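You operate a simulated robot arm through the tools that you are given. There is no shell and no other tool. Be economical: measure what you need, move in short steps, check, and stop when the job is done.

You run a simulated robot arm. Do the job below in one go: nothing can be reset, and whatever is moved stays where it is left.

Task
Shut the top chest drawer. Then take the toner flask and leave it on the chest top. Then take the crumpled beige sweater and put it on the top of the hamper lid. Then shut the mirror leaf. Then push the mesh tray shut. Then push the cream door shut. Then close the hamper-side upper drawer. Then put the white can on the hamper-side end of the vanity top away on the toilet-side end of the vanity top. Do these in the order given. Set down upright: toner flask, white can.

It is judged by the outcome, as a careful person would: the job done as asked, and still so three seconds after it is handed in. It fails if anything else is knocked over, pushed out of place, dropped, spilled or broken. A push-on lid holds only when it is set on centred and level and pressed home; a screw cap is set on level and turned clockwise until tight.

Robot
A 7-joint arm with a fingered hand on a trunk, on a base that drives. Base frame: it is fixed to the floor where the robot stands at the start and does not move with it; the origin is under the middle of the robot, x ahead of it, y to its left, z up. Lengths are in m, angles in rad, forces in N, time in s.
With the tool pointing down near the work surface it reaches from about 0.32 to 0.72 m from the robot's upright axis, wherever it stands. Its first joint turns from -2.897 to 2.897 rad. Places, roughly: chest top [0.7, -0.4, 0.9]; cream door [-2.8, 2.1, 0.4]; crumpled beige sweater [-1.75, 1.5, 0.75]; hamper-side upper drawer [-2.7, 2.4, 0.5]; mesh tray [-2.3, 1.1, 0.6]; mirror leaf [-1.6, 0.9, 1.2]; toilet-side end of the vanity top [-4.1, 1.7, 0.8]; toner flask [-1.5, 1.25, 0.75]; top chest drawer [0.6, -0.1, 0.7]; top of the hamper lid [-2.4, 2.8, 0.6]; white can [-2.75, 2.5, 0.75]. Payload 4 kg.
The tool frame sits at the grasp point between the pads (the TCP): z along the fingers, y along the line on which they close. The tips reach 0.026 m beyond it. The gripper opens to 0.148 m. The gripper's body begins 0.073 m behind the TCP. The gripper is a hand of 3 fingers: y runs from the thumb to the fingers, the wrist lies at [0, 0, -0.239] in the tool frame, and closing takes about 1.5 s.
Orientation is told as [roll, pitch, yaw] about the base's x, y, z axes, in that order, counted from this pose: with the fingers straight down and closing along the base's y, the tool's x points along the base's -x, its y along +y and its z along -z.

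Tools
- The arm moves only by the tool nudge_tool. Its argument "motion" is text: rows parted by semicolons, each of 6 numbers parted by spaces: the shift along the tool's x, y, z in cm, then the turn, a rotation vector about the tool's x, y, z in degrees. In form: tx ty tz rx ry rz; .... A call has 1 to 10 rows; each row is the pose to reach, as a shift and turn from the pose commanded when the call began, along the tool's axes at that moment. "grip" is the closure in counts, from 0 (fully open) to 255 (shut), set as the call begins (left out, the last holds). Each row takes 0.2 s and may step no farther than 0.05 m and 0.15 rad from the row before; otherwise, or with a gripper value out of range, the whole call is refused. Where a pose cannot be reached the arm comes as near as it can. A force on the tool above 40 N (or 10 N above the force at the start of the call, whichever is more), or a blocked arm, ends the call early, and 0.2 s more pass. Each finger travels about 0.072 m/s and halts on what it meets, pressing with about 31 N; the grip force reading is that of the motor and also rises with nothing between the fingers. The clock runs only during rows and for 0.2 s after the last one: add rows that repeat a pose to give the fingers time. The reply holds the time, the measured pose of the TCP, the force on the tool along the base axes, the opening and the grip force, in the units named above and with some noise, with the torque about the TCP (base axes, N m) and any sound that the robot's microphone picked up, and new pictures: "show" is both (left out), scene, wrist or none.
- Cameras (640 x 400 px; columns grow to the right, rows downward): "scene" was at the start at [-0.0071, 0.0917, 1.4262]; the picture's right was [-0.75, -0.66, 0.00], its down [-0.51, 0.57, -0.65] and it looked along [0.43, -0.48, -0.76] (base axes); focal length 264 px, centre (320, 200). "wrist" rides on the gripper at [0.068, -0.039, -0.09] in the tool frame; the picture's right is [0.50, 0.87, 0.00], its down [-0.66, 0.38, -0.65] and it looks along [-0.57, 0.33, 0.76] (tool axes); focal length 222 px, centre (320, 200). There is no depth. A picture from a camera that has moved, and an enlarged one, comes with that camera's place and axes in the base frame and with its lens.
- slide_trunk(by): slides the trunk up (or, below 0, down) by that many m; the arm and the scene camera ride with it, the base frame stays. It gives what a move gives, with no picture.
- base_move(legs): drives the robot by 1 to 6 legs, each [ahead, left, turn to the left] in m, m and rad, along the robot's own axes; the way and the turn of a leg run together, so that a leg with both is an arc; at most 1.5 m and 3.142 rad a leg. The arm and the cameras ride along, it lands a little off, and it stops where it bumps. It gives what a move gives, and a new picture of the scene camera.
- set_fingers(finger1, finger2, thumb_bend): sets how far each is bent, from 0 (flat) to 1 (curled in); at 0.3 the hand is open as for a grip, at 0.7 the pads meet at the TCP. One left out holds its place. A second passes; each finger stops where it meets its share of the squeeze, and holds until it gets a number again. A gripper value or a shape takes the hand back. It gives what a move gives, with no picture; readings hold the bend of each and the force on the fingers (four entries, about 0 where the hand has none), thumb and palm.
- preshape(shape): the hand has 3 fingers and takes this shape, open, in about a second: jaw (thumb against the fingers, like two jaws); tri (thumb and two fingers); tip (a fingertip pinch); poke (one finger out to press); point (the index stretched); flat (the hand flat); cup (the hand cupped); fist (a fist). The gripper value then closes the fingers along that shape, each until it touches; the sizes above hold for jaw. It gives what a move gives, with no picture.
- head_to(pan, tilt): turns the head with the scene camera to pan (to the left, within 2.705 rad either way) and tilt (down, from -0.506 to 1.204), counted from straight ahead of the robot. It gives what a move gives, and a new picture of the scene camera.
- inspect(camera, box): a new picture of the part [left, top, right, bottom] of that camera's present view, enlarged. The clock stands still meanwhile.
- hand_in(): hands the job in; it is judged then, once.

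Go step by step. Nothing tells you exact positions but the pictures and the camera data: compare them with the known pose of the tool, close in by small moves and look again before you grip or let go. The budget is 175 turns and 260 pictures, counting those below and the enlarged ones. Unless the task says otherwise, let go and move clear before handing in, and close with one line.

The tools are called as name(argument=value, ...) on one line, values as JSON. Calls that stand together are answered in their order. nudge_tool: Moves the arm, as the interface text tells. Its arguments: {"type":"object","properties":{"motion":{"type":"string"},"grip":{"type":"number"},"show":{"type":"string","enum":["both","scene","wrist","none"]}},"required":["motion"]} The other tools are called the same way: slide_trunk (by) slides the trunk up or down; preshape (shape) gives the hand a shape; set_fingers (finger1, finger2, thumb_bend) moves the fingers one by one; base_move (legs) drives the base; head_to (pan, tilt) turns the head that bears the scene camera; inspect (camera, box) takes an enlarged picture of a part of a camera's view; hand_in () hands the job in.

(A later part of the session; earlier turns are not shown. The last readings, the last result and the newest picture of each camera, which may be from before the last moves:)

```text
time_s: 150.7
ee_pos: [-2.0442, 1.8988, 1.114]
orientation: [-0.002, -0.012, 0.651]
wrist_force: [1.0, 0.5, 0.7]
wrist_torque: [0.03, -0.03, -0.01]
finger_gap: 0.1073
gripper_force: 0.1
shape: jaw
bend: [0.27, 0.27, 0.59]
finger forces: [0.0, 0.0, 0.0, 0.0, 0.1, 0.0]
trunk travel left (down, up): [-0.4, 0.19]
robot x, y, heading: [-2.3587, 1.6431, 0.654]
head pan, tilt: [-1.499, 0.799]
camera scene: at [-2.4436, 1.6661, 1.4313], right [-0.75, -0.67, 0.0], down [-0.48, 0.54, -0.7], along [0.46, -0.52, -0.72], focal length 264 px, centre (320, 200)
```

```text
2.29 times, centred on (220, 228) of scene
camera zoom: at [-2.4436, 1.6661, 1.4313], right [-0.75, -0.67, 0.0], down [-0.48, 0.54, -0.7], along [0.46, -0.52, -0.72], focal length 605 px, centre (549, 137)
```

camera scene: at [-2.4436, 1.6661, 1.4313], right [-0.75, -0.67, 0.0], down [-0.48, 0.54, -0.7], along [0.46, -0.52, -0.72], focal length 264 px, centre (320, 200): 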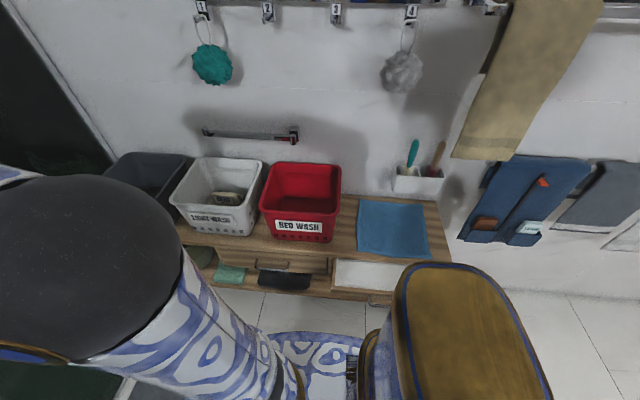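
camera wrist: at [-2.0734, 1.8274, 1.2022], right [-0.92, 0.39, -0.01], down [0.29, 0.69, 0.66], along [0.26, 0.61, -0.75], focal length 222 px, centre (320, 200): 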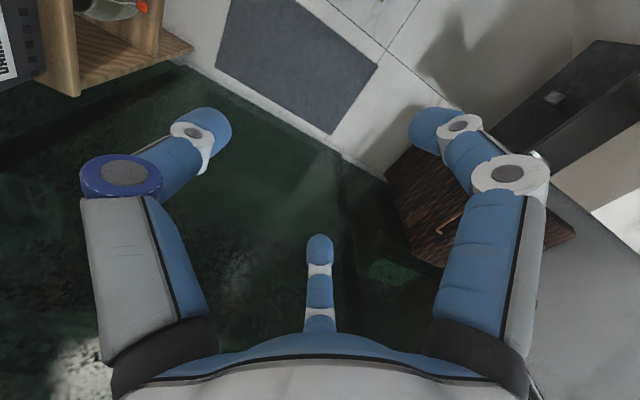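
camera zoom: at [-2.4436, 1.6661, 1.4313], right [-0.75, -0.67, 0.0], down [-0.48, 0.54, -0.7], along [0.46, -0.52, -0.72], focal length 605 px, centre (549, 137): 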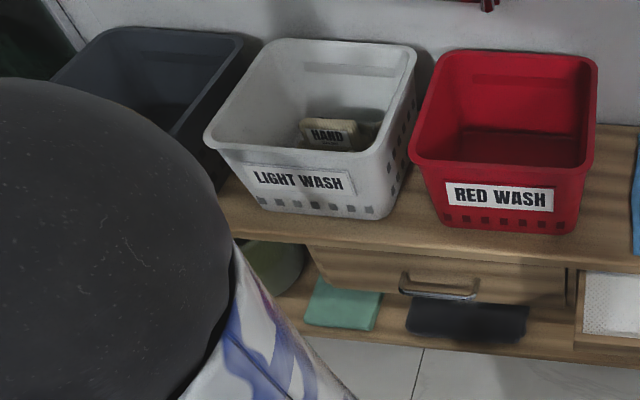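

A beige item with a "HAND" wash tag lies in the LIGHT WASH basket at about (-1.69, 1.39), likely the sweater. I'll swing the arm to the right side at height to look into the baskets with the wrist camera.

nudge_tool(motion="0.26 -4.64 0 0 0 6.5; 1.05 -9.22 0 0 0 13; 2.35 -13.69 0 0 0 19.5; 4.15 -17.97 0 0 0 26; 6.42 -22.03 0 0 0 32.5; 9.14 -25.8 0 0 0 39; 12.26 -29.24 0 0 0 45.5; 15.76 -32.31 0 0 0 52; 19.58 -34.96 0 0 0 58.5; 23.67 -37.16 0 0 0 65", grip=0)

```text
time_s: 152.9
ee_pos: [-2.0069, 1.4612, 1.1126]
orientation: [0.01, -0.006, -0.487]
wrist_force: [0.1, 0.1, 0.2]
wrist_torque: [-0.02, -0.01, 0.0]
finger_gap: 0.1478
gripper_force: 0.0
shape: jaw
bend: [0.3, 0.3, 0.3]
finger forces: [0.1, 0.0, 0.0, 0.0, 0.0, 0.1]
trunk travel left (down, up): [-0.4, 0.19]
robot x, y, heading: [-2.3615, 1.6448, 0.655]
head pan, tilt: [-1.499, 0.799]
camera scene: at [-2.4435, 1.6659, 1.4313], right [-0.75, -0.66, 0.0], down [-0.48, 0.54, -0.7], along [0.46, -0.52, -0.72], focal length 264 px, centre (320, 200)
camera wrist: at [-2.0843, 1.4577, 1.2002], right [-0.04, 1.0, 0.01], down [0.75, 0.03, 0.66], along [0.66, 0.03, -0.75], focal length 222 px, centre (320, 200)
```

scene: 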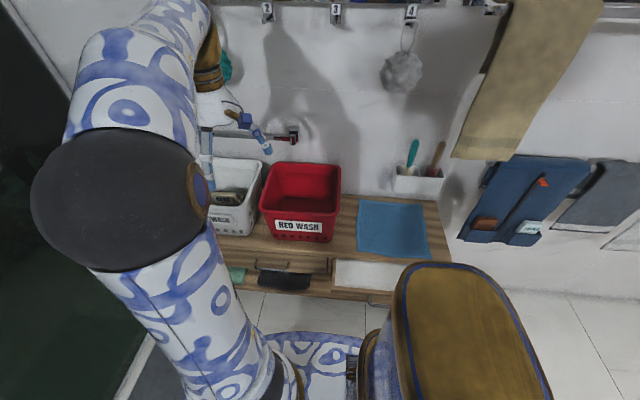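
wrist: 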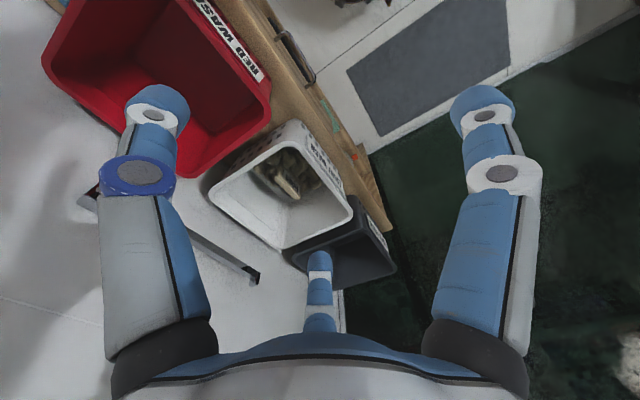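

The wrist camera sees into the LIGHT WASH basket. Zooming in on it.

inspect(camera="wrist", box=[190, 100, 410, 300])

```text
2.00 times, centred on (300, 200) of wrist
camera zoom: at [-2.0843, 1.4577, 1.2002], right [-0.04, 1.0, 0.01], down [0.75, 0.03, 0.66], along [0.66, 0.03, -0.75], focal length 444 px, centre (360, 200)
```

zoom: 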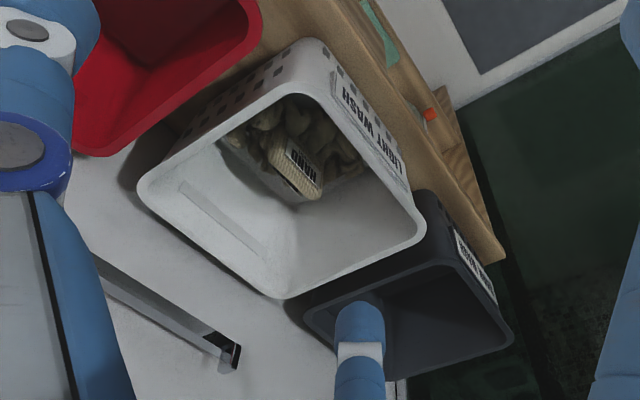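

The crumpled beige garment lies near the front of that basket at about (-1.755, 1.39, 0.74); rim z≈0.84. I'll align the hand in front of the basket, tilt it 20° toward the wall, and lower to just above the rim.

nudge_tool(motion="-1.33 2.83 0 0 0 5; -2.66 5.66 0 0 0 10; -4 8.5 0 0 0 15; -5.3 11.3 0 0 0 20; -6.6 14.1 0 0 0 25", show="none")

nudge_tool(motion="0 0 4 0 -5 0; 0 0 8 0 -10 0; 0 0 12 0 -15 0; 0 0 16 0 -20 0")

```text
time_s: 154.1
ee_pos: [-1.882, 1.5571, 1.1156]
orientation: [0.012, -0.003, -0.922]
wrist_force: [-1.1, -0.8, -0.2]
wrist_torque: [-0.03, 0.02, 0.02]
finger_gap: 0.148
gripper_force: 0.1
shape: jaw
bend: [0.3, 0.3, 0.3]
finger forces: [0.0, 0.0, 0.1, 0.0, 0.0, 0.1]
trunk travel left (down, up): [-0.4, 0.19]
robot x, y, heading: [-2.358, 1.6437, 0.653]
head pan, tilt: [-1.499, 0.799]
```

```text
time_s: 155.1
ee_pos: [-1.8804, 1.5548, 0.953]
orientation: [0.012, -0.353, -0.922]
wrist_force: [-0.8, -0.4, -0.5]
wrist_torque: [-0.02, -0.04, 0.01]
finger_gap: 0.1478
gripper_force: 0.1
shape: jaw
bend: [0.3, 0.3, 0.3]
finger forces: [0.1, 0.0, 0.0, 0.1, 0.0, 0.0]
trunk travel left (down, up): [-0.4, 0.19]
robot x, y, heading: [-2.3568, 1.6446, 0.658]
head pan, tilt: [-1.499, 0.799]
camera scene: at [-2.4435, 1.666, 1.4314], right [-0.75, -0.66, 0.0], down [-0.48, 0.54, -0.7], along [0.46, -0.52, -0.72], focal length 264 px, centre (320, 200)
camera wrist: at [-1.9682, 1.6062, 1.0138], right [0.41, 0.9, -0.16], down [0.53, -0.09, 0.84], along [0.75, -0.43, -0.51], focal length 222 px, centre (320, 200)
```

scene: 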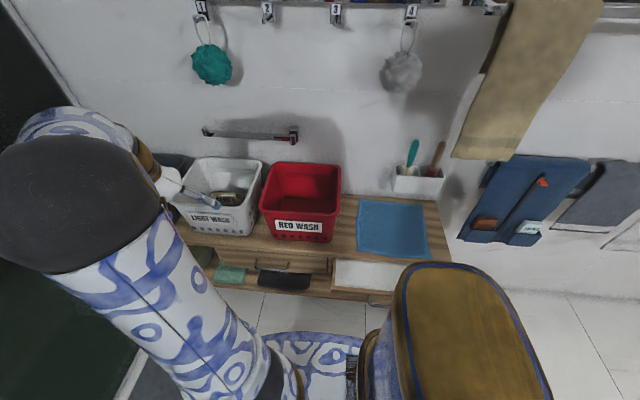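
wrist: 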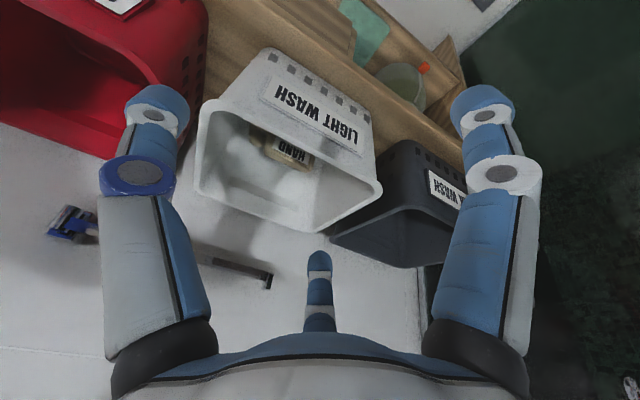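

Rim is at z≈0.825, spanning s -0.68 to -0.445; the hand is centred on it. Moving in over the basket just above the rim.

nudge_tool(motion="-3.8 0 2.7 0 0 0; -7.6 0 5.4 0 0 0; -11.4 0 8.1 0 0 0; -15.2 0 10.9 0 0 0")

```text
time_s: 156.1
ee_pos: [-1.7702, 1.4119, 0.9027]
orientation: [0.013, -0.351, -0.923]
wrist_force: [-0.6, 0.4, 0.0]
wrist_torque: [0.0, 0.0, 0.0]
finger_gap: 0.1478
gripper_force: 0.1
shape: jaw
bend: [0.3, 0.3, 0.3]
finger forces: [0.0, 0.0, 0.0, 0.1, 0.1, 0.0]
trunk travel left (down, up): [-0.4, 0.19]
robot x, y, heading: [-2.3569, 1.6427, 0.657]
head pan, tilt: [-1.499, 0.799]
camera scene: at [-2.4436, 1.6659, 1.4313], right [-0.75, -0.66, 0.0], down [-0.48, 0.54, -0.7], along [0.46, -0.52, -0.72], focal length 264 px, centre (320, 200)
camera wrist: at [-1.8581, 1.4631, 0.9631], right [0.41, 0.9, -0.16], down [0.53, -0.09, 0.84], along [0.75, -0.43, -0.51], focal length 222 px, centre (320, 200)
```

scene: 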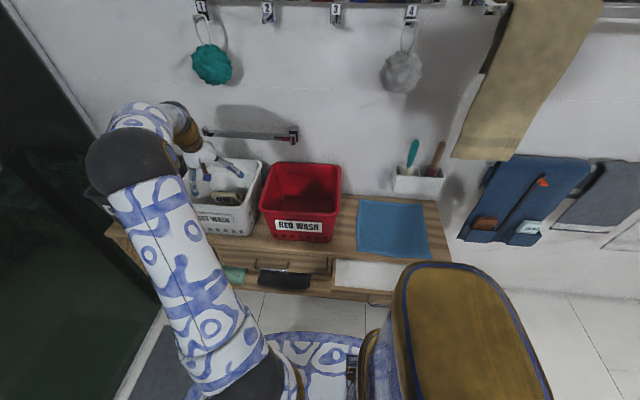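
wrist: 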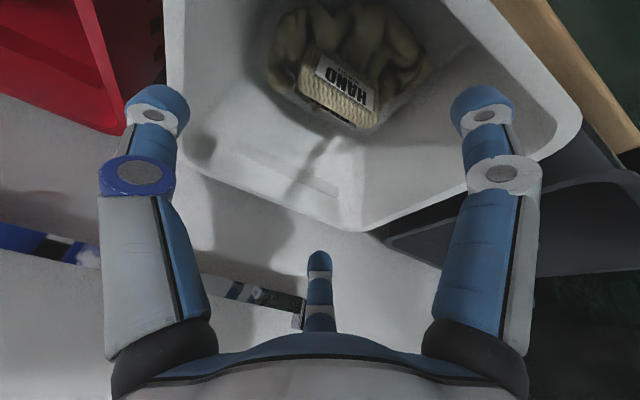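

The garment is right below. I'll narrow slightly and descend into the basket.

nudge_tool(motion="0.8 0.4 3.8 0 0 0; 1.6 0.8 7.6 0 0 0; 2.4 1.2 11.4 0 0 0; 3.2 1.4 15.2 0 0 0", grip=30)

```text
time_s: 157.0
ee_pos: [-1.747, 1.4062, 0.7725]
orientation: [0.015, -0.355, -0.924]
wrist_force: [-3.4, 2.3, 14.2]
wrist_torque: [0.57, 1.05, -0.02]
finger_gap: 0.1306
gripper_force: 0.2
shape: jaw
bend: [0.25, 0.25, 0.36]
finger forces: [0.0, 0.1, 0.0, 0.0, 0.1, 0.0]
trunk travel left (down, up): [-0.4, 0.19]
robot x, y, heading: [-2.3614, 1.6459, 0.652]
head pan, tilt: [-1.499, 0.799]
stopped in row 4: the force on the tool passed its limit (the readings are from after the stop); the commanded pose is now the measured one
camera scene: at [-2.4447, 1.6665, 1.4315], right [-0.75, -0.66, 0.0], down [-0.48, 0.54, -0.7], along [0.46, -0.52, -0.72], focal length 264 px, centre (320, 200)
camera wrist: at [-1.8356, 1.4574, 0.8314], right [0.41, 0.9, -0.16], down [0.53, -0.08, 0.85], along [0.75, -0.43, -0.51], focal length 222 px, centre (320, 200)
```

scene: 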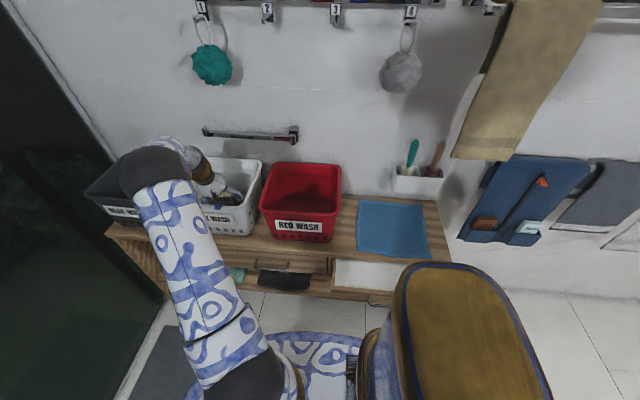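
wrist: 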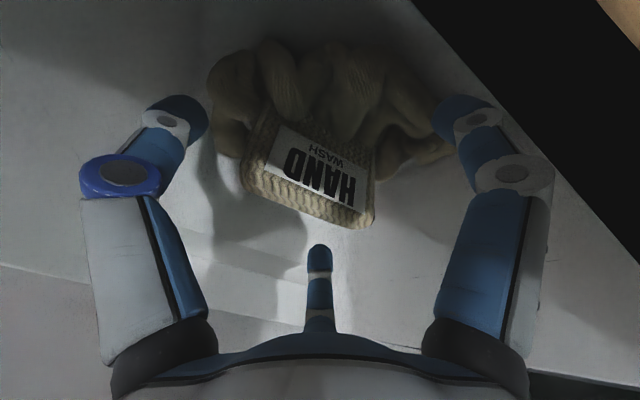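

The wrist-camera housing touched the front rim (contact ~7.7 cm toward me). I'll rise a little, reduce the tilt to 10°, shift toward the wall by 3.5 cm, and try again.

nudge_tool(motion="-1 0 -2.8 0 0 0; -2.6 0 -2.2 0 5 0; -4.3 0 -1.6 0 10 0")

```text
time_s: 157.8
ee_pos: [-1.7249, 1.3793, 0.8009]
orientation: [0.013, -0.18, -0.922]
wrist_force: [0.4, -0.2, -0.3]
wrist_torque: [0.0, 0.02, -0.01]
finger_gap: 0.131
gripper_force: 0.1
shape: jaw
bend: [0.25, 0.25, 0.36]
finger forces: [0.0, 0.1, 0.0, 0.0, 0.1, 0.1]
trunk travel left (down, up): [-0.4, 0.19]
robot x, y, heading: [-2.3579, 1.6397, 0.66]
head pan, tilt: [-1.499, 0.799]
camera scene: at [-2.4432, 1.6657, 1.4313], right [-0.75, -0.66, 0.0], down [-0.48, 0.54, -0.7], along [0.46, -0.52, -0.72], focal length 264 px, centre (320, 200)
camera wrist: at [-1.806, 1.4202, 0.8754], right [0.39, 0.92, -0.08], down [0.61, -0.2, 0.76], along [0.69, -0.35, -0.64], focal length 222 px, centre (320, 200)
```

scene: 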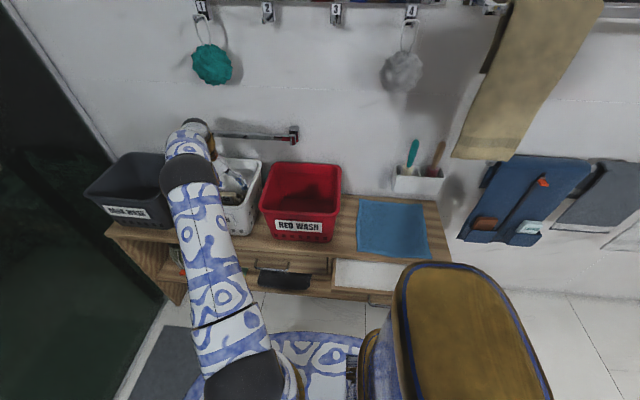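
wrist: 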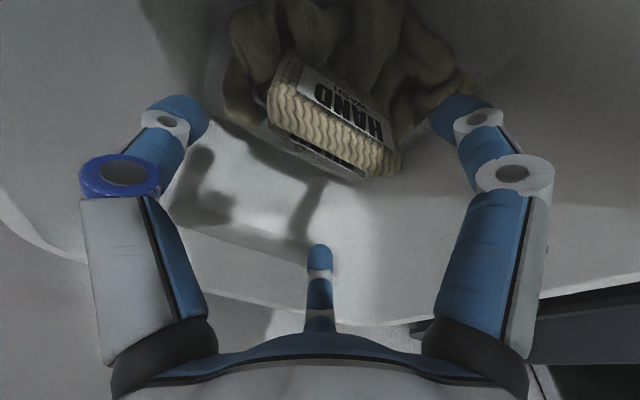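

The tag fold is directly between the digits. Descending vertically again.

nudge_tool(motion="0.6 0 3 0 0 0; 1.1 0 6 0 0 0; 1.4 0 7.5 0 0 0; 1.6 0 8.4 0 0 0")

```text
time_s: 158.6
ee_pos: [-1.7223, 1.3756, 0.7432]
orientation: [0.022, -0.197, -0.927]
wrist_force: [-3.0, -3.0, 25.4]
wrist_torque: [1.86, 0.35, 0.22]
finger_gap: 0.1301
gripper_force: 0.0
shape: jaw
bend: [0.18, 0.25, 0.36]
finger forces: [25.0, 0.0, 0.0, 0.0, 0.0, 0.1]
trunk travel left (down, up): [-0.4, 0.19]
robot x, y, heading: [-2.3613, 1.6428, 0.65]
head pan, tilt: [-1.499, 0.799]
stopped in row 3: the force on the tool passed its limit (the readings are from after the stop); the commanded pose is now the measured one
camera scene: at [-2.4454, 1.6662, 1.4316], right [-0.75, -0.66, 0.0], down [-0.47, 0.54, -0.7], along [0.46, -0.52, -0.72], focal length 264 px, centre (320, 200)
camera wrist: at [-1.8048, 1.4174, 0.8161], right [0.4, 0.92, -0.08], down [0.6, -0.19, 0.78], along [0.7, -0.35, -0.62], focal length 222 px, centre (320, 200)
```

scene: 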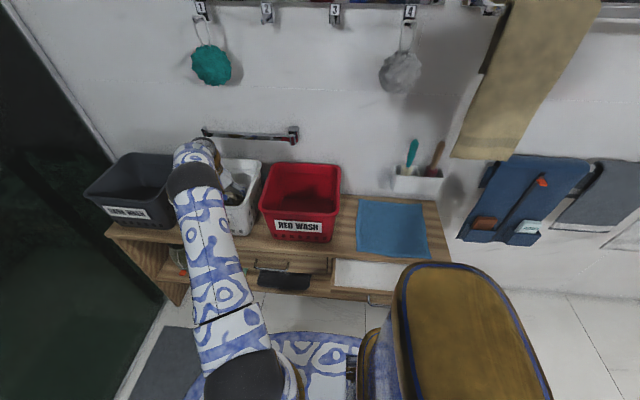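
wrist: 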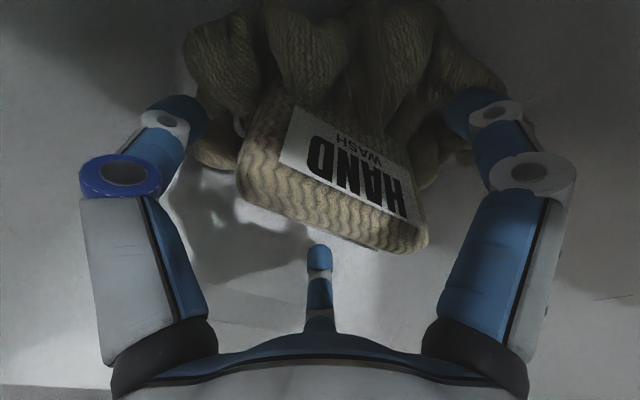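

Finger 1 rests on the cloth's side lobe. I'll ease up slightly and close to see whether it gathers the cloth.

nudge_tool(motion="0 0 -0.4 0 0 0; 0 0 -0.4 0 0 0; 0 0 -0.4 0 0 0; 0 0 -0.4 0 0 0; 0 0 -0.4 0 0 0; 0 0 -0.4 0 0 0; 0 0 -0.4 0 0 0; 0 0 -0.4 0 0 0", grip=255, show="wrist")

```text
time_s: 160.4
ee_pos: [-1.7237, 1.3778, 0.7405]
orientation: [0.018, -0.191, -0.925]
wrist_force: [-0.3, 1.2, 2.5]
wrist_torque: [0.41, -0.12, 0.02]
finger_gap: 0.0221
gripper_force: 31.2
shape: jaw
bend: [0.8, 0.7, 0.76]
finger forces: [19.5, 9.2, 0.0, 0.1, 0.1, 0.1]
trunk travel left (down, up): [-0.4, 0.19]
robot x, y, heading: [-2.3601, 1.6445, 0.654]
head pan, tilt: [-1.499, 0.799]
camera wrist: at [-1.8052, 1.4196, 0.8155], right [0.39, 0.92, -0.08], down [0.61, -0.19, 0.77], along [0.69, -0.35, -0.63], focal length 222 px, centre (320, 200)
```

wrist: 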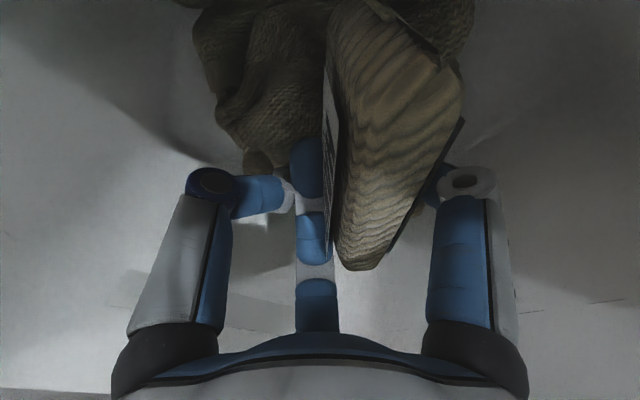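

Only part of the cloth is caught, between two fingers. I'll reopen, and look for a better centred grip.

nudge_tool(motion="0 0 -0.5 0 0 0; 0 0 -2 0 0 0; 0 0 -4 0 0 0; 0 0 -4 0 0 0; 0 0 -4 0 0 0; 0 0 -4 0 0 0; 0 0 -4 0 0 0; 0 0 -4 0 0 0", grip=0, show="wrist")

```text
time_s: 162.2
ee_pos: [-1.7284, 1.3837, 0.7822]
orientation: [0.018, -0.189, -0.924]
wrist_force: [0.1, 0.0, 0.1]
wrist_torque: [0.01, -0.01, -0.04]
finger_gap: 0.148
gripper_force: 0.1
shape: jaw
bend: [0.3, 0.3, 0.3]
finger forces: [0.0, 0.0, 0.0, 0.0, 0.1, 0.0]
trunk travel left (down, up): [-0.4, 0.19]
robot x, y, heading: [-2.3599, 1.6485, 0.651]
head pan, tilt: [-1.499, 0.799]
camera wrist: at [-1.8096, 1.4246, 0.8555], right [0.39, 0.92, -0.08], down [0.6, -0.19, 0.77], along [0.69, -0.35, -0.63], focal length 222 px, centre (320, 200)
```

wrist: 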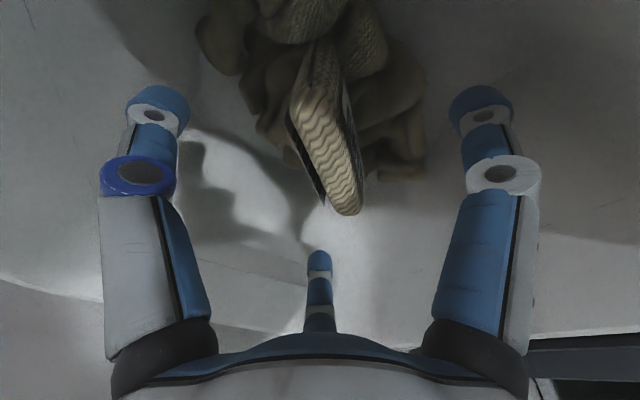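

The cloth bulk is ~2–3 cm further from the wall, but the camera housing limits that shift. I'll yaw the hand 30° so the housing moves sideways, then recentre.

nudge_tool(motion="0 0 -1 0 0 -7.5; 0.5 0 -1.5 0 0 -15; 1 0 -2 0 0 -22.5; 1.5 0 -2 0 0 -30; 2 0 -2 0 0 -30", show="wrist")

```text
time_s: 163.4
ee_pos: [-1.743, 1.4006, 0.7969]
orientation: [-0.082, -0.172, -0.392]
wrist_force: [-1.2, -0.8, 0.4]
wrist_torque: [0.03, -0.02, 0.01]
finger_gap: 0.1475
gripper_force: 0.0
shape: jaw
bend: [0.3, 0.3, 0.3]
finger forces: [0.0, 0.1, 0.1, 0.0, 0.0, 0.1]
trunk travel left (down, up): [-0.4, 0.19]
robot x, y, heading: [-2.3622, 1.6434, 0.656]
head pan, tilt: [-1.499, 0.799]
camera wrist: at [-1.8298, 1.4033, 0.8759], right [-0.12, 0.98, -0.16], down [0.66, 0.19, 0.72], along [0.74, -0.02, -0.67], focal length 222 px, centre (320, 200)
```

wrist: 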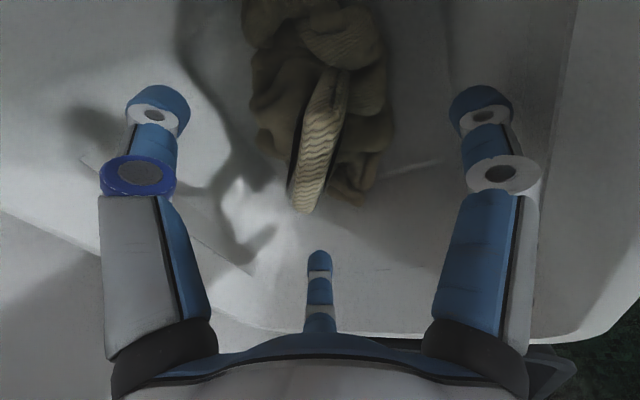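

The cloth is now inside the span of the digits. Descending vertically with a small sideways correction.

nudge_tool(motion="0.6 -0.1 2.5 0 0 0; 1.2 -0.2 5 0 0 0; 1.7 -0.3 7 0 0 0; 2 -0.35 8.3 0 0 0", show="wrist")

```text
time_s: 164.4
ee_pos: [-1.7515, 1.3931, 0.7158]
orientation: [-0.079, -0.179, -0.392]
wrist_force: [-7.5, 2.3, 18.3]
wrist_torque: [0.14, -1.4, 0.13]
finger_gap: 0.1476
gripper_force: 0.1
shape: jaw
bend: [0.3, 0.26, 0.3]
finger forces: [0.0, 16.3, 0.0, 0.0, 0.0, 0.1]
trunk travel left (down, up): [-0.4, 0.19]
robot x, y, heading: [-2.3595, 1.6451, 0.653]
head pan, tilt: [-1.499, 0.799]
camera wrist: at [-1.84, 1.3955, 0.7937], right [-0.11, 0.98, -0.16], down [0.66, 0.19, 0.73], along [0.74, -0.02, -0.67], focal length 222 px, centre (320, 200)
```

wrist: 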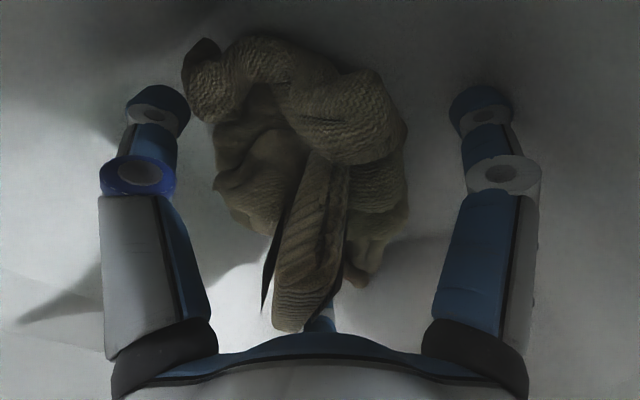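

The digits now straddle the whole garment near the basket floor. Closing.

nudge_tool(motion="0 0 -0.3 0 0 0; 0 0 -0.3 0 0 0; 0 0 -0.3 0 0 0; 0 0 -0.3 0 0 0; 0 0 -0.3 0 0 0; 0 0 -0.3 0 0 0; 0 0 -0.3 0 0 0; 0 0 -0.3 0 0 0", grip=255, show="wrist")

```text
time_s: 166.2
ee_pos: [-1.7526, 1.3948, 0.7173]
orientation: [-0.08, -0.179, -0.392]
wrist_force: [-6.2, 1.6, 31.6]
wrist_torque: [0.12, -3.04, 0.51]
finger_gap: 0.1208
gripper_force: 31.3
shape: jaw
bend: [0.33, 0.25, 0.36]
finger forces: [27.8, 44.2, 0.0, 0.0, 27.7, 0.1]
trunk travel left (down, up): [-0.4, 0.19]
robot x, y, heading: [-2.3602, 1.6459, 0.654]
head pan, tilt: [-1.499, 0.799]
camera wrist: at [-1.841, 1.3969, 0.7963], right [-0.11, 0.98, -0.16], down [0.66, 0.19, 0.73], along [0.74, -0.02, -0.67], focal length 222 px, centre (320, 200)
```

wrist: 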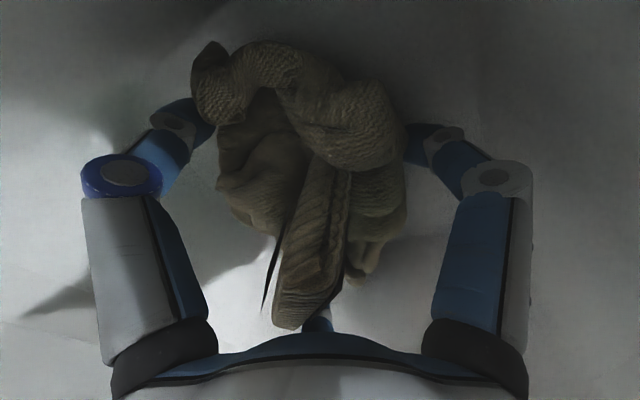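

All three digits press evenly on the garment (12 cm wide). Lifting slowly, easing away from the wall.

nudge_tool(motion="-0.2 -0.1 -1.5 0 0 0; -0.4 -0.2 -4 0 0 0; -0.6 -0.3 -7 0 0 0; -0.9 -0.35 -10 0 0 0; -1.1 -0.4 -13 0 0 0; -1.3 -0.5 -16 0 0 0; -1.55 -0.54 -19 0 0 0")

```text
time_s: 167.8
ee_pos: [-1.7639, 1.4114, 0.9048]
orientation: [-0.082, -0.172, -0.39]
wrist_force: [-1.1, 0.2, -3.3]
wrist_torque: [0.09, 0.09, 0.02]
finger_gap: 0.0831
gripper_force: 30.7
shape: jaw
bend: [0.78, 0.54, 0.37]
finger forces: [22.5, 6.3, 0.0, 0.0, 27.3, 0.1]
trunk travel left (down, up): [-0.4, 0.19]
robot x, y, heading: [-2.3563, 1.6446, 0.656]
head pan, tilt: [-1.499, 0.799]
camera scene: at [-2.4431, 1.6657, 1.4313], right [-0.75, -0.66, 0.0], down [-0.48, 0.54, -0.7], along [0.46, -0.52, -0.72], focal length 264 px, centre (320, 200)
camera wrist: at [-1.8513, 1.413, 0.9836], right [-0.11, 0.98, -0.15], down [0.66, 0.19, 0.72], along [0.74, -0.02, -0.67], focal length 222 px, centre (320, 200)
```

scene: 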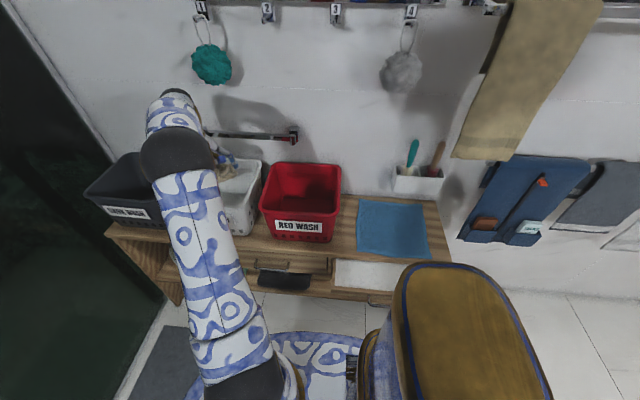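
wrist: 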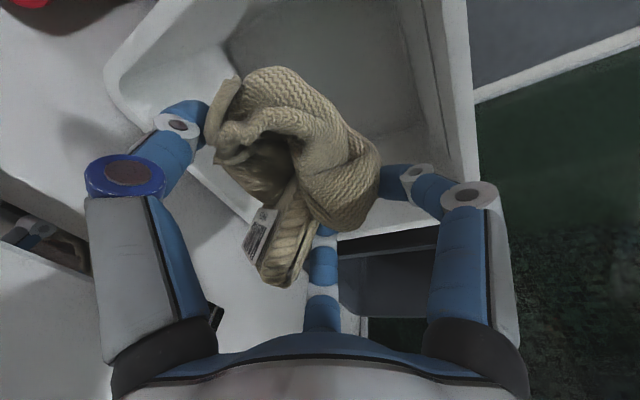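

The garment is lifted out of the basket, which stayed in place. Moving it up and away from the wall.

nudge_tool(motion="0.9 0.6 -2.3 0 0 0; 1.86 1.17 -4.5 0 0 0; 5.25 3.16 -5.26 0 0 0; 8.64 5.15 -6 0 0 0; 12 7.1 -6.8 0 0 0; 15.4 9.1 -7.5 0 0 0")

head_to(pan=0.4, tilt=0.7)

```text
time_s: 169.2
ee_pos: [-1.8787, 1.5637, 0.9437]
orientation: [-0.08, -0.176, -0.393]
wrist_force: [0.2, 0.6, -3.1]
wrist_torque: [0.06, 0.09, -0.02]
finger_gap: 0.083
gripper_force: 30.7
shape: jaw
bend: [0.78, 0.53, 0.37]
finger forces: [22.6, 6.5, 0.0, 0.1, 27.0, 0.0]
trunk travel left (down, up): [-0.4, 0.19]
robot x, y, heading: [-2.3592, 1.6442, 0.657]
head pan, tilt: [-1.499, 0.799]
camera scene: at [-2.4433, 1.6658, 1.4313], right [-0.75, -0.66, 0.0], down [-0.48, 0.54, -0.7], along [0.46, -0.52, -0.72], focal length 264 px, centre (320, 200)
camera wrist: at [-1.9658, 1.5661, 1.0231], right [-0.11, 0.98, -0.16], down [0.66, 0.19, 0.73], along [0.74, -0.02, -0.67], focal length 222 px, centre (320, 200)
```

scene: 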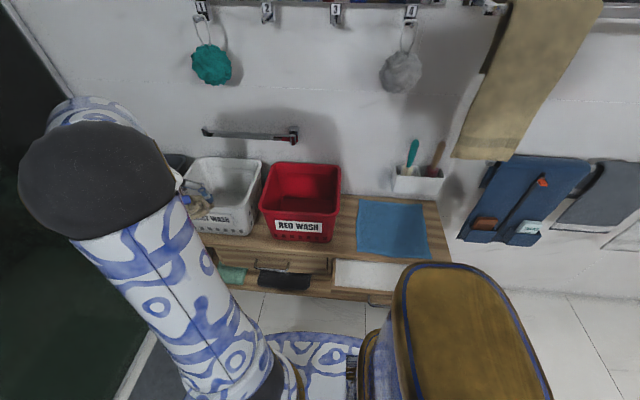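
wrist: 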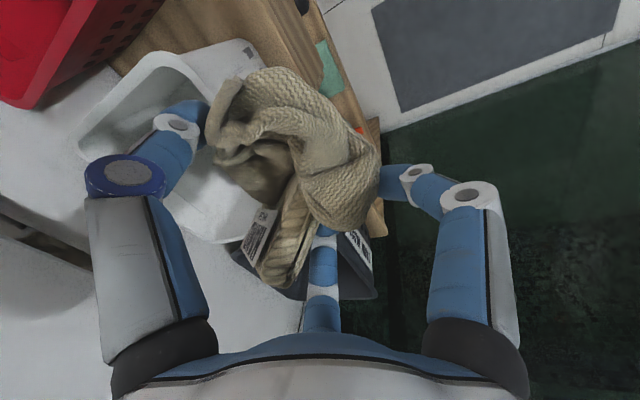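

```text
time_s: 171.1
ee_pos: [-1.8777, 1.5636, 0.944]
orientation: [-0.081, -0.174, -0.393]
wrist_force: [-0.5, -0.8, -2.9]
wrist_torque: [0.06, 0.08, 0.02]
finger_gap: 0.083
gripper_force: 30.1
shape: jaw
bend: [0.78, 0.53, 0.37]
finger forces: [22.6, 6.4, 0.0, 0.1, 26.9, 0.0]
trunk travel left (down, up): [-0.4, 0.19]
robot x, y, heading: [-2.3594, 1.6467, 0.653]
head pan, tilt: [0.4, 0.7]
camera scene: at [-2.4548, 1.8, 1.4396], right [0.87, -0.49, 0.0], down [-0.32, -0.56, -0.76], along [0.38, 0.67, -0.64], focal length 264 px, centre (320, 200)
```

scene: 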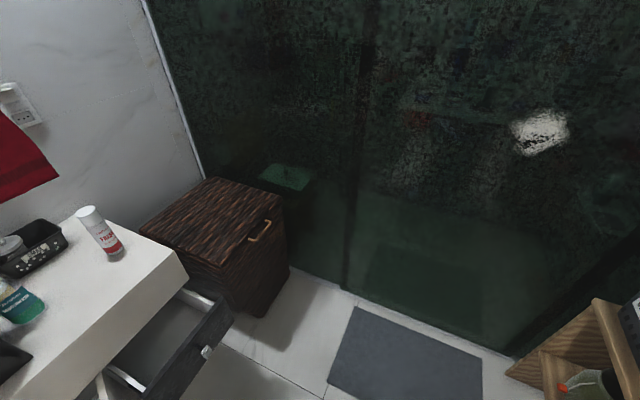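

The hamper lid centre is at about (-2.45, 2.76, 0.6). I'll swing the arm with the garment around to the front before driving closer.

nudge_tool(motion="1.77 4.25 -1.17 -0.94 -0.45 -5.4; 3.78 8.27 -2.36 -1.88 -0.89 -10.8; 6.19 11.96 -3.59 -2.82 -1.34 -16.2; 9.02 15.36 -4.87 -3.76 -1.78 -21.6; 12.03 18.4 -6.17 -4.7 -2.23 -27; 15.3 21.09 -7.46 -5.64 -2.67 -32.4; 18.78 23.39 -8.77 -6.58 -3.12 -37.8; 22.42 25.32 -10.07 -7.52 -3.56 -43.2; 26.18 26.83 -11.36 -8.46 -4 -48.6; 30.02 27.92 -12.63 -9.4 -4.45 -54", show="both")

```text
time_s: 173.3
ee_pos: [-2.0594, 1.949, 0.9936]
orientation: [-0.085, -0.172, 0.568]
wrist_force: [0.4, -0.2, -2.7]
wrist_torque: [-0.07, 0.11, -0.01]
finger_gap: 0.0826
gripper_force: 30.4
shape: jaw
bend: [0.78, 0.54, 0.37]
finger forces: [22.5, 5.4, 0.0, 0.1, 26.9, 0.1]
trunk travel left (down, up): [-0.4, 0.19]
robot x, y, heading: [-2.3577, 1.6468, 0.654]
head pan, tilt: [0.4, 0.7]
camera scene: at [-2.4549, 1.8003, 1.4395], right [0.87, -0.49, 0.0], down [-0.32, -0.56, -0.76], along [0.38, 0.67, -0.64], focal length 264 px, centre (320, 200)
camera wrist: at [-2.1108, 1.8786, 1.0726], right [-0.87, 0.47, -0.16], down [0.22, 0.65, 0.72], along [0.44, 0.59, -0.67], focal length 222 px, centre (320, 200)
```

scene: 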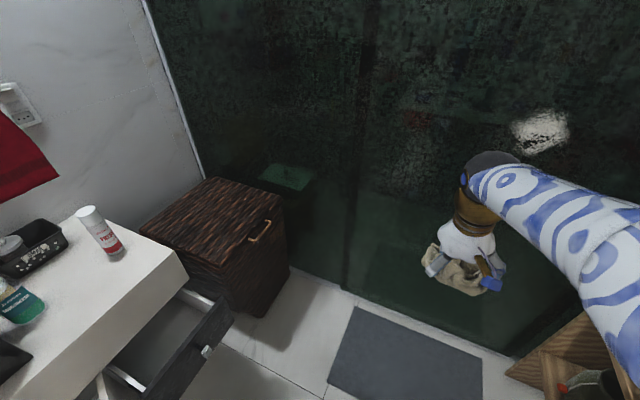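
wrist: 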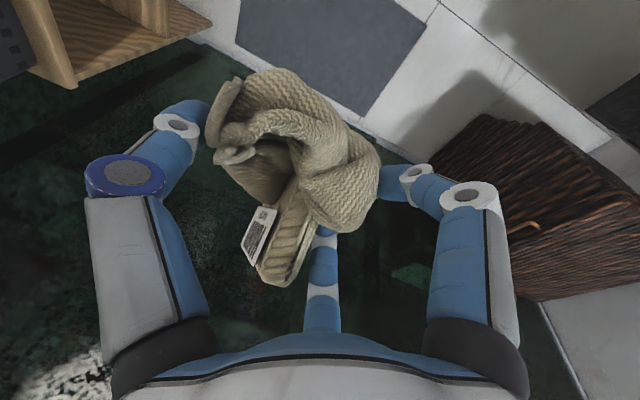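

Continue swinging to the left front, toward the hamper side.

nudge_tool(motion="1.2 4.3 -0.57 -1.03 -0.49 -5.9; 2.83 8.44 -1.19 -2.05 -0.97 -11.8; 4.89 12.39 -1.88 -3.08 -1.46 -17.7; 7.35 16.08 -2.61 -4.1 -1.94 -23.6; 10.17 19.49 -3.39 -5.13 -2.43 -29.5; 13.34 22.58 -4.2 -6.16 -2.92 -35.4; 16.81 25.31 -5.02 -7.18 -3.4 -41.2; 20.56 27.65 -5.88 -8.2 -3.89 -47.1; 24.53 29.58 -6.73 -9.23 -4.37 -53", show="none")

base_move(legs=[[0.28, 0.26, 0]])

head_to(pan=0.9, tilt=0.75)

```text
time_s: 175.3
ee_pos: [-2.4312, 2.067, 0.9946]
orientation: [-0.086, -0.172, 1.512]
wrist_force: [0.4, 0.2, -2.7]
wrist_torque: [-0.09, 0.01, 0.0]
finger_gap: 0.0826
gripper_force: 31.3
shape: jaw
bend: [0.79, 0.54, 0.37]
finger forces: [22.3, 5.1, 0.0, 0.0, 26.8, 0.1]
trunk travel left (down, up): [-0.4, 0.19]
robot x, y, heading: [-2.3609, 1.644, 0.654]
head pan, tilt: [0.4, 0.7]
```

```text
time_s: 177.7
ee_pos: [-2.375, 2.4466, 0.9956]
orientation: [-0.084, -0.173, 1.513]
wrist_force: [-0.3, 0.0, -3.1]
wrist_torque: [-0.11, 0.03, 0.03]
finger_gap: 0.0826
gripper_force: 30.9
shape: jaw
bend: [0.79, 0.54, 0.37]
finger forces: [22.1, 4.9, 0.0, 0.1, 26.9, 0.0]
trunk travel left (down, up): [-0.4, 0.19]
robot x, y, heading: [-2.3025, 2.0211, 0.656]
head pan, tilt: [0.4, 0.7]
camera scene: at [-2.3974, 2.18, 1.4395], right [0.87, -0.49, 0.0], down [-0.32, -0.56, -0.76], along [0.38, 0.67, -0.64], focal length 264 px, centre (320, 200)
```

scene: 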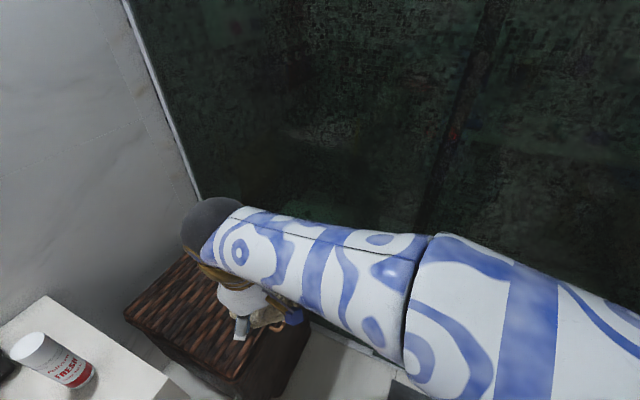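

```text
time_s: 178.6
ee_pos: [-2.3754, 2.4469, 0.9953]
orientation: [-0.083, -0.171, 1.513]
wrist_force: [0.2, 0.1, -3.5]
wrist_torque: [-0.14, 0.04, -0.03]
finger_gap: 0.0827
gripper_force: 31.0
shape: jaw
bend: [0.79, 0.54, 0.37]
finger forces: [22.1, 5.0, 0.0, 0.0, 26.9, 0.0]
trunk travel left (down, up): [-0.4, 0.19]
robot x, y, heading: [-2.3007, 2.0235, 0.658]
head pan, tilt: [0.901, 0.75]
camera scene: at [-2.438, 2.1888, 1.4353], right [1.0, -0.01, 0.0], down [-0.01, -0.68, -0.73], along [0.01, 0.73, -0.68], focal length 264 px, centre (320, 200)
```

scene: 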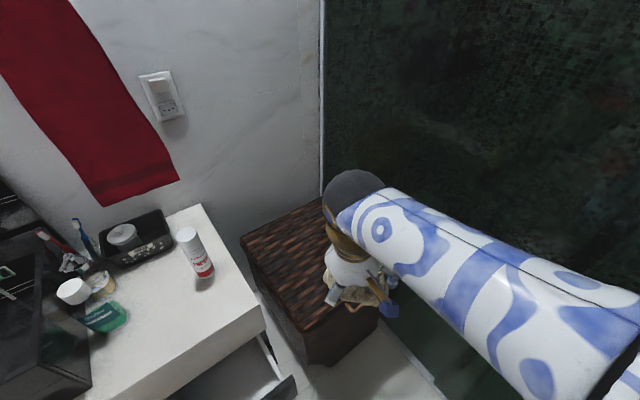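

The lid's top is at z≈0.57, centre (-2.45, 2.83). I'll extend over it with a bit more outward tilt.

nudge_tool(motion="-3.5 1.2 2.25 0 -1.5 0; -7 2.4 4.5 0 -3 0; -10.5 3.6 6.75 0 -4.5 0; -14 4.8 9 0 -6 0; -17.5 6 11.25 0 -7.5 0; -21 7.2 13.5 0 -9 0; -24.5 8.4 15.8 0 -10 0")

```text
time_s: 180.2
ee_pos: [-2.4299, 2.7201, 0.8741]
orientation: [-0.089, -0.347, 1.527]
wrist_force: [0.2, 0.4, -2.3]
wrist_torque: [-0.14, 0.09, 0.03]
finger_gap: 0.0822
gripper_force: 31.1
shape: jaw
bend: [0.79, 0.54, 0.37]
finger forces: [22.1, 5.2, 0.1, 0.1, 27.0, 0.0]
trunk travel left (down, up): [-0.4, 0.19]
robot x, y, heading: [-2.2996, 2.0249, 0.657]
head pan, tilt: [0.901, 0.75]
camera scene: at [-2.4382, 2.1892, 1.4352], right [1.0, -0.01, 0.0], down [-0.01, -0.68, -0.73], along [0.01, 0.73, -0.68], focal length 264 px, centre (320, 200)
camera wrist: at [-2.4023, 2.624, 0.9387], right [-0.88, -0.41, -0.24], down [-0.42, 0.42, 0.8], along [-0.22, 0.81, -0.54], focal length 222 px, centre (320, 200)
```

scene: 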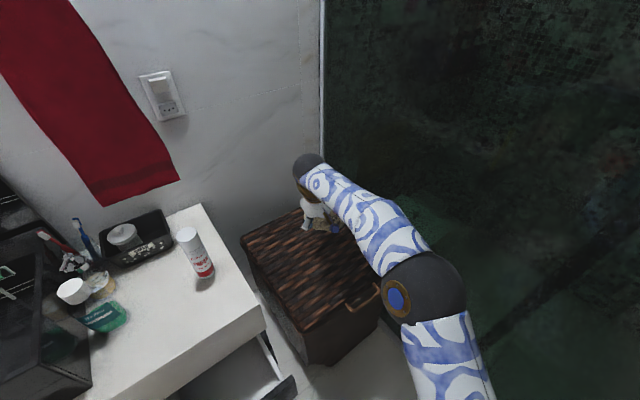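
wrist: 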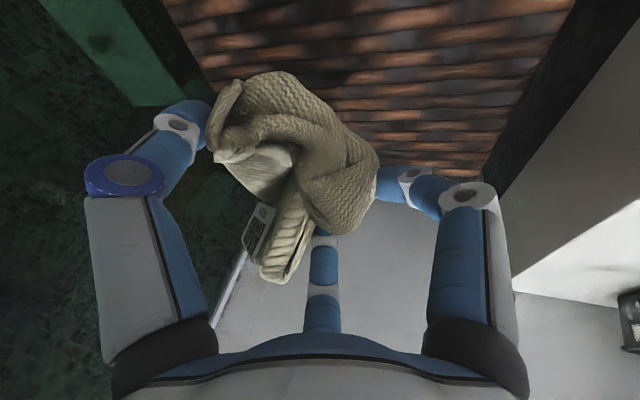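

The garment is above the middle of the lid. Lowering vertically.

nudge_tool(motion="1.4 0.33 3.75 0 0 0; 2.7 0.67 7.5 0 0 0; 4.1 1 11.2 0 0 0; 5.4 1.3 15 0 0 0; 6.8 1.67 18.7 0 0 0", show="none")

nudge_tool(motion="0.5 0.1 1.4 0 0 0; 1 0.25 2.8 0 0 0; 1.5 0.4 4.2 0 0 0; 1.9 0.45 5.1 0 0 0")

```text
time_s: 181.4
ee_pos: [-2.428, 2.7249, 0.699]
orientation: [-0.088, -0.369, 1.529]
wrist_force: [2.9, -3.8, 23.8]
wrist_torque: [-0.06, -0.88, -0.09]
finger_gap: 0.0736
gripper_force: 31.5
shape: jaw
bend: [0.83, 0.73, 0.4]
finger forces: [0.1, 0.3, 0.0, 0.0, 22.7, 0.0]
trunk travel left (down, up): [-0.4, 0.19]
robot x, y, heading: [-2.3014, 2.0211, 0.662]
head pan, tilt: [0.901, 0.75]
stopped in row 5: the force on the tool passed its limit (the readings are from after the stop); the commanded pose is now the measured one
```

```text
time_s: 181.7
ee_pos: [-2.4291, 2.7273, 0.6982]
orientation: [-0.085, -0.378, 1.53]
wrist_force: [2.0, -3.4, 21.0]
wrist_torque: [-0.01, -0.76, -0.12]
finger_gap: 0.073
gripper_force: 31.2
shape: jaw
bend: [0.83, 0.73, 0.41]
finger forces: [0.0, 0.2, 0.0, 0.0, 22.9, 0.0]
trunk travel left (down, up): [-0.4, 0.19]
robot x, y, heading: [-2.3013, 2.0226, 0.66]
head pan, tilt: [0.901, 0.75]
stopped in row 1: the force on the tool passed its limit (the readings are from after the stop); the commanded pose is now the measured one
camera scene: at [-2.4372, 2.1861, 1.4357], right [1.0, -0.01, 0.0], down [-0.01, -0.68, -0.73], along [0.01, 0.73, -0.68], focal length 264 px, centre (320, 200)
camera wrist: at [-2.4006, 2.629, 0.7596], right [-0.88, -0.4, -0.25], down [-0.42, 0.4, 0.82], along [-0.23, 0.82, -0.52], focal length 222 px, centre (320, 200)
```

scene: 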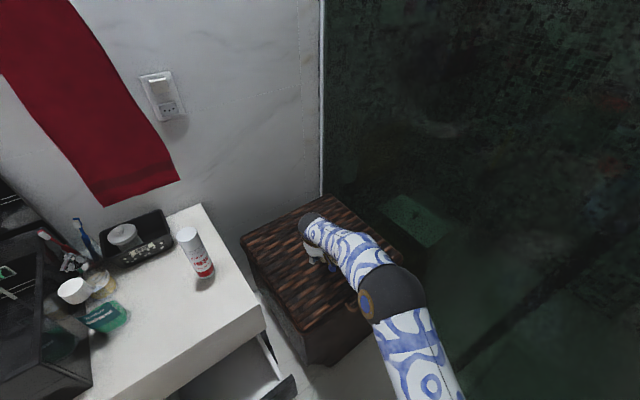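
wrist: 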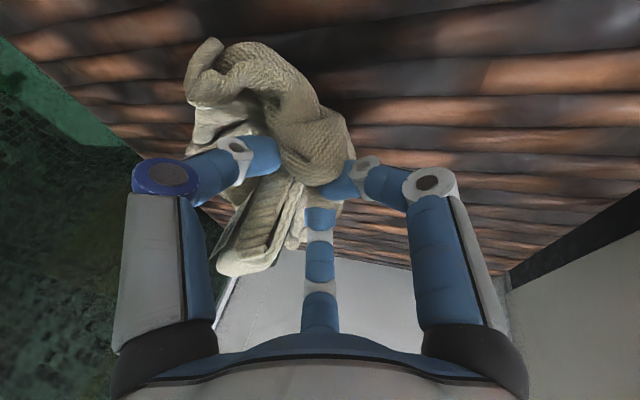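

The garment rests on the lid (lid top nearer z 0.66). Opening the hand.

nudge_tool(motion="0 0 -0.5 0 0 0; 0 0 -0.5 0 0 0; 0 0 -0.5 0 0 0; 0 0 -0.5 0 0 0; 0 0 -0.5 0 0 0; 0 0 -0.5 0 0 0; 0 0 -0.5 0 0 0", grip=0, show="wrist")

```text
time_s: 182.6
ee_pos: [-2.4299, 2.7284, 0.7086]
orientation: [-0.08, -0.389, 1.528]
wrist_force: [1.0, -2.2, 40.5]
wrist_torque: [-0.46, 0.25, 0.03]
finger_gap: 0.1192
gripper_force: 0.1
shape: jaw
bend: [0.76, 0.3, 0.3]
finger forces: [40.5, 0.0, 0.1, 0.0, 0.0, 0.0]
trunk travel left (down, up): [-0.4, 0.19]
robot x, y, heading: [-2.3043, 2.0222, 0.656]
head pan, tilt: [0.901, 0.75]
stopped in row 4: the force on the tool passed its limit (the readings are from after the stop); the commanded pose is now the measured one
camera wrist: at [-2.4009, 2.6286, 0.7682], right [-0.88, -0.4, -0.25], down [-0.41, 0.39, 0.82], along [-0.23, 0.83, -0.51], focal length 222 px, centre (320, 200)
```

wrist: 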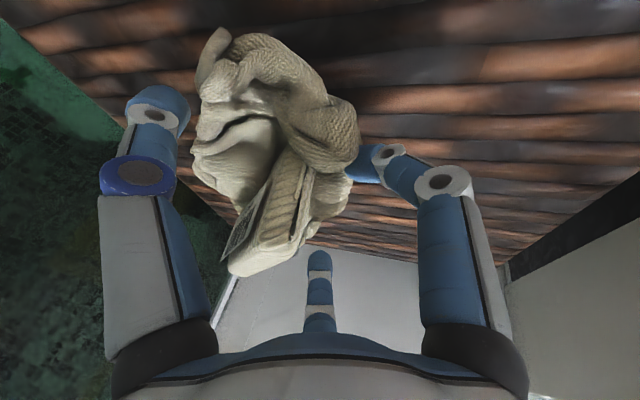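

Finger 1 is pressing on the lid as it opens; I'll lift vertically to free it.

nudge_tool(motion="-0.4 -0.1 -1 0 0 0; -0.7 -0.2 -2 0 0 0; -1.4 -0.3 -4 0 0 0; -2.1 -0.5 -6 0 0 0; -2.1 -0.5 -6 0 0 0", grip=0)

```text
time_s: 183.8
ee_pos: [-2.4297, 2.7245, 0.7649]
orientation: [-0.084, -0.374, 1.531]
wrist_force: [-0.1, -0.6, -0.5]
wrist_torque: [-0.01, 0.02, -0.01]
finger_gap: 0.1474
gripper_force: 0.1
shape: jaw
bend: [0.3, 0.3, 0.3]
finger forces: [0.0, 0.0, 0.0, 0.0, 0.0, 0.0]
trunk travel left (down, up): [-0.4, 0.19]
robot x, y, heading: [-2.3003, 2.0263, 0.658]
head pan, tilt: [0.901, 0.75]
camera scene: at [-2.4378, 2.1888, 1.4353], right [1.0, -0.01, 0.0], down [-0.01, -0.68, -0.73], along [0.01, 0.73, -0.68], focal length 264 px, centre (320, 200)
camera wrist: at [-2.4014, 2.6261, 0.8261], right [-0.88, -0.4, -0.25], down [-0.42, 0.4, 0.82], along [-0.23, 0.82, -0.52], focal length 222 px, centre (320, 200)
```

scene: 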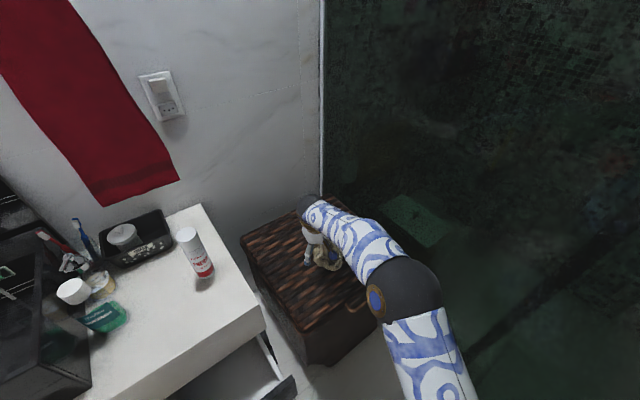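
wrist: 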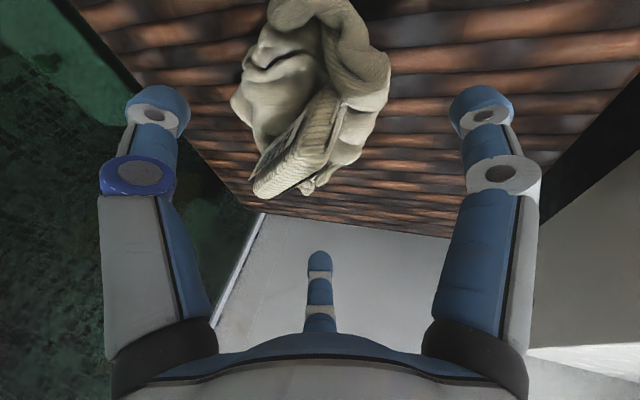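

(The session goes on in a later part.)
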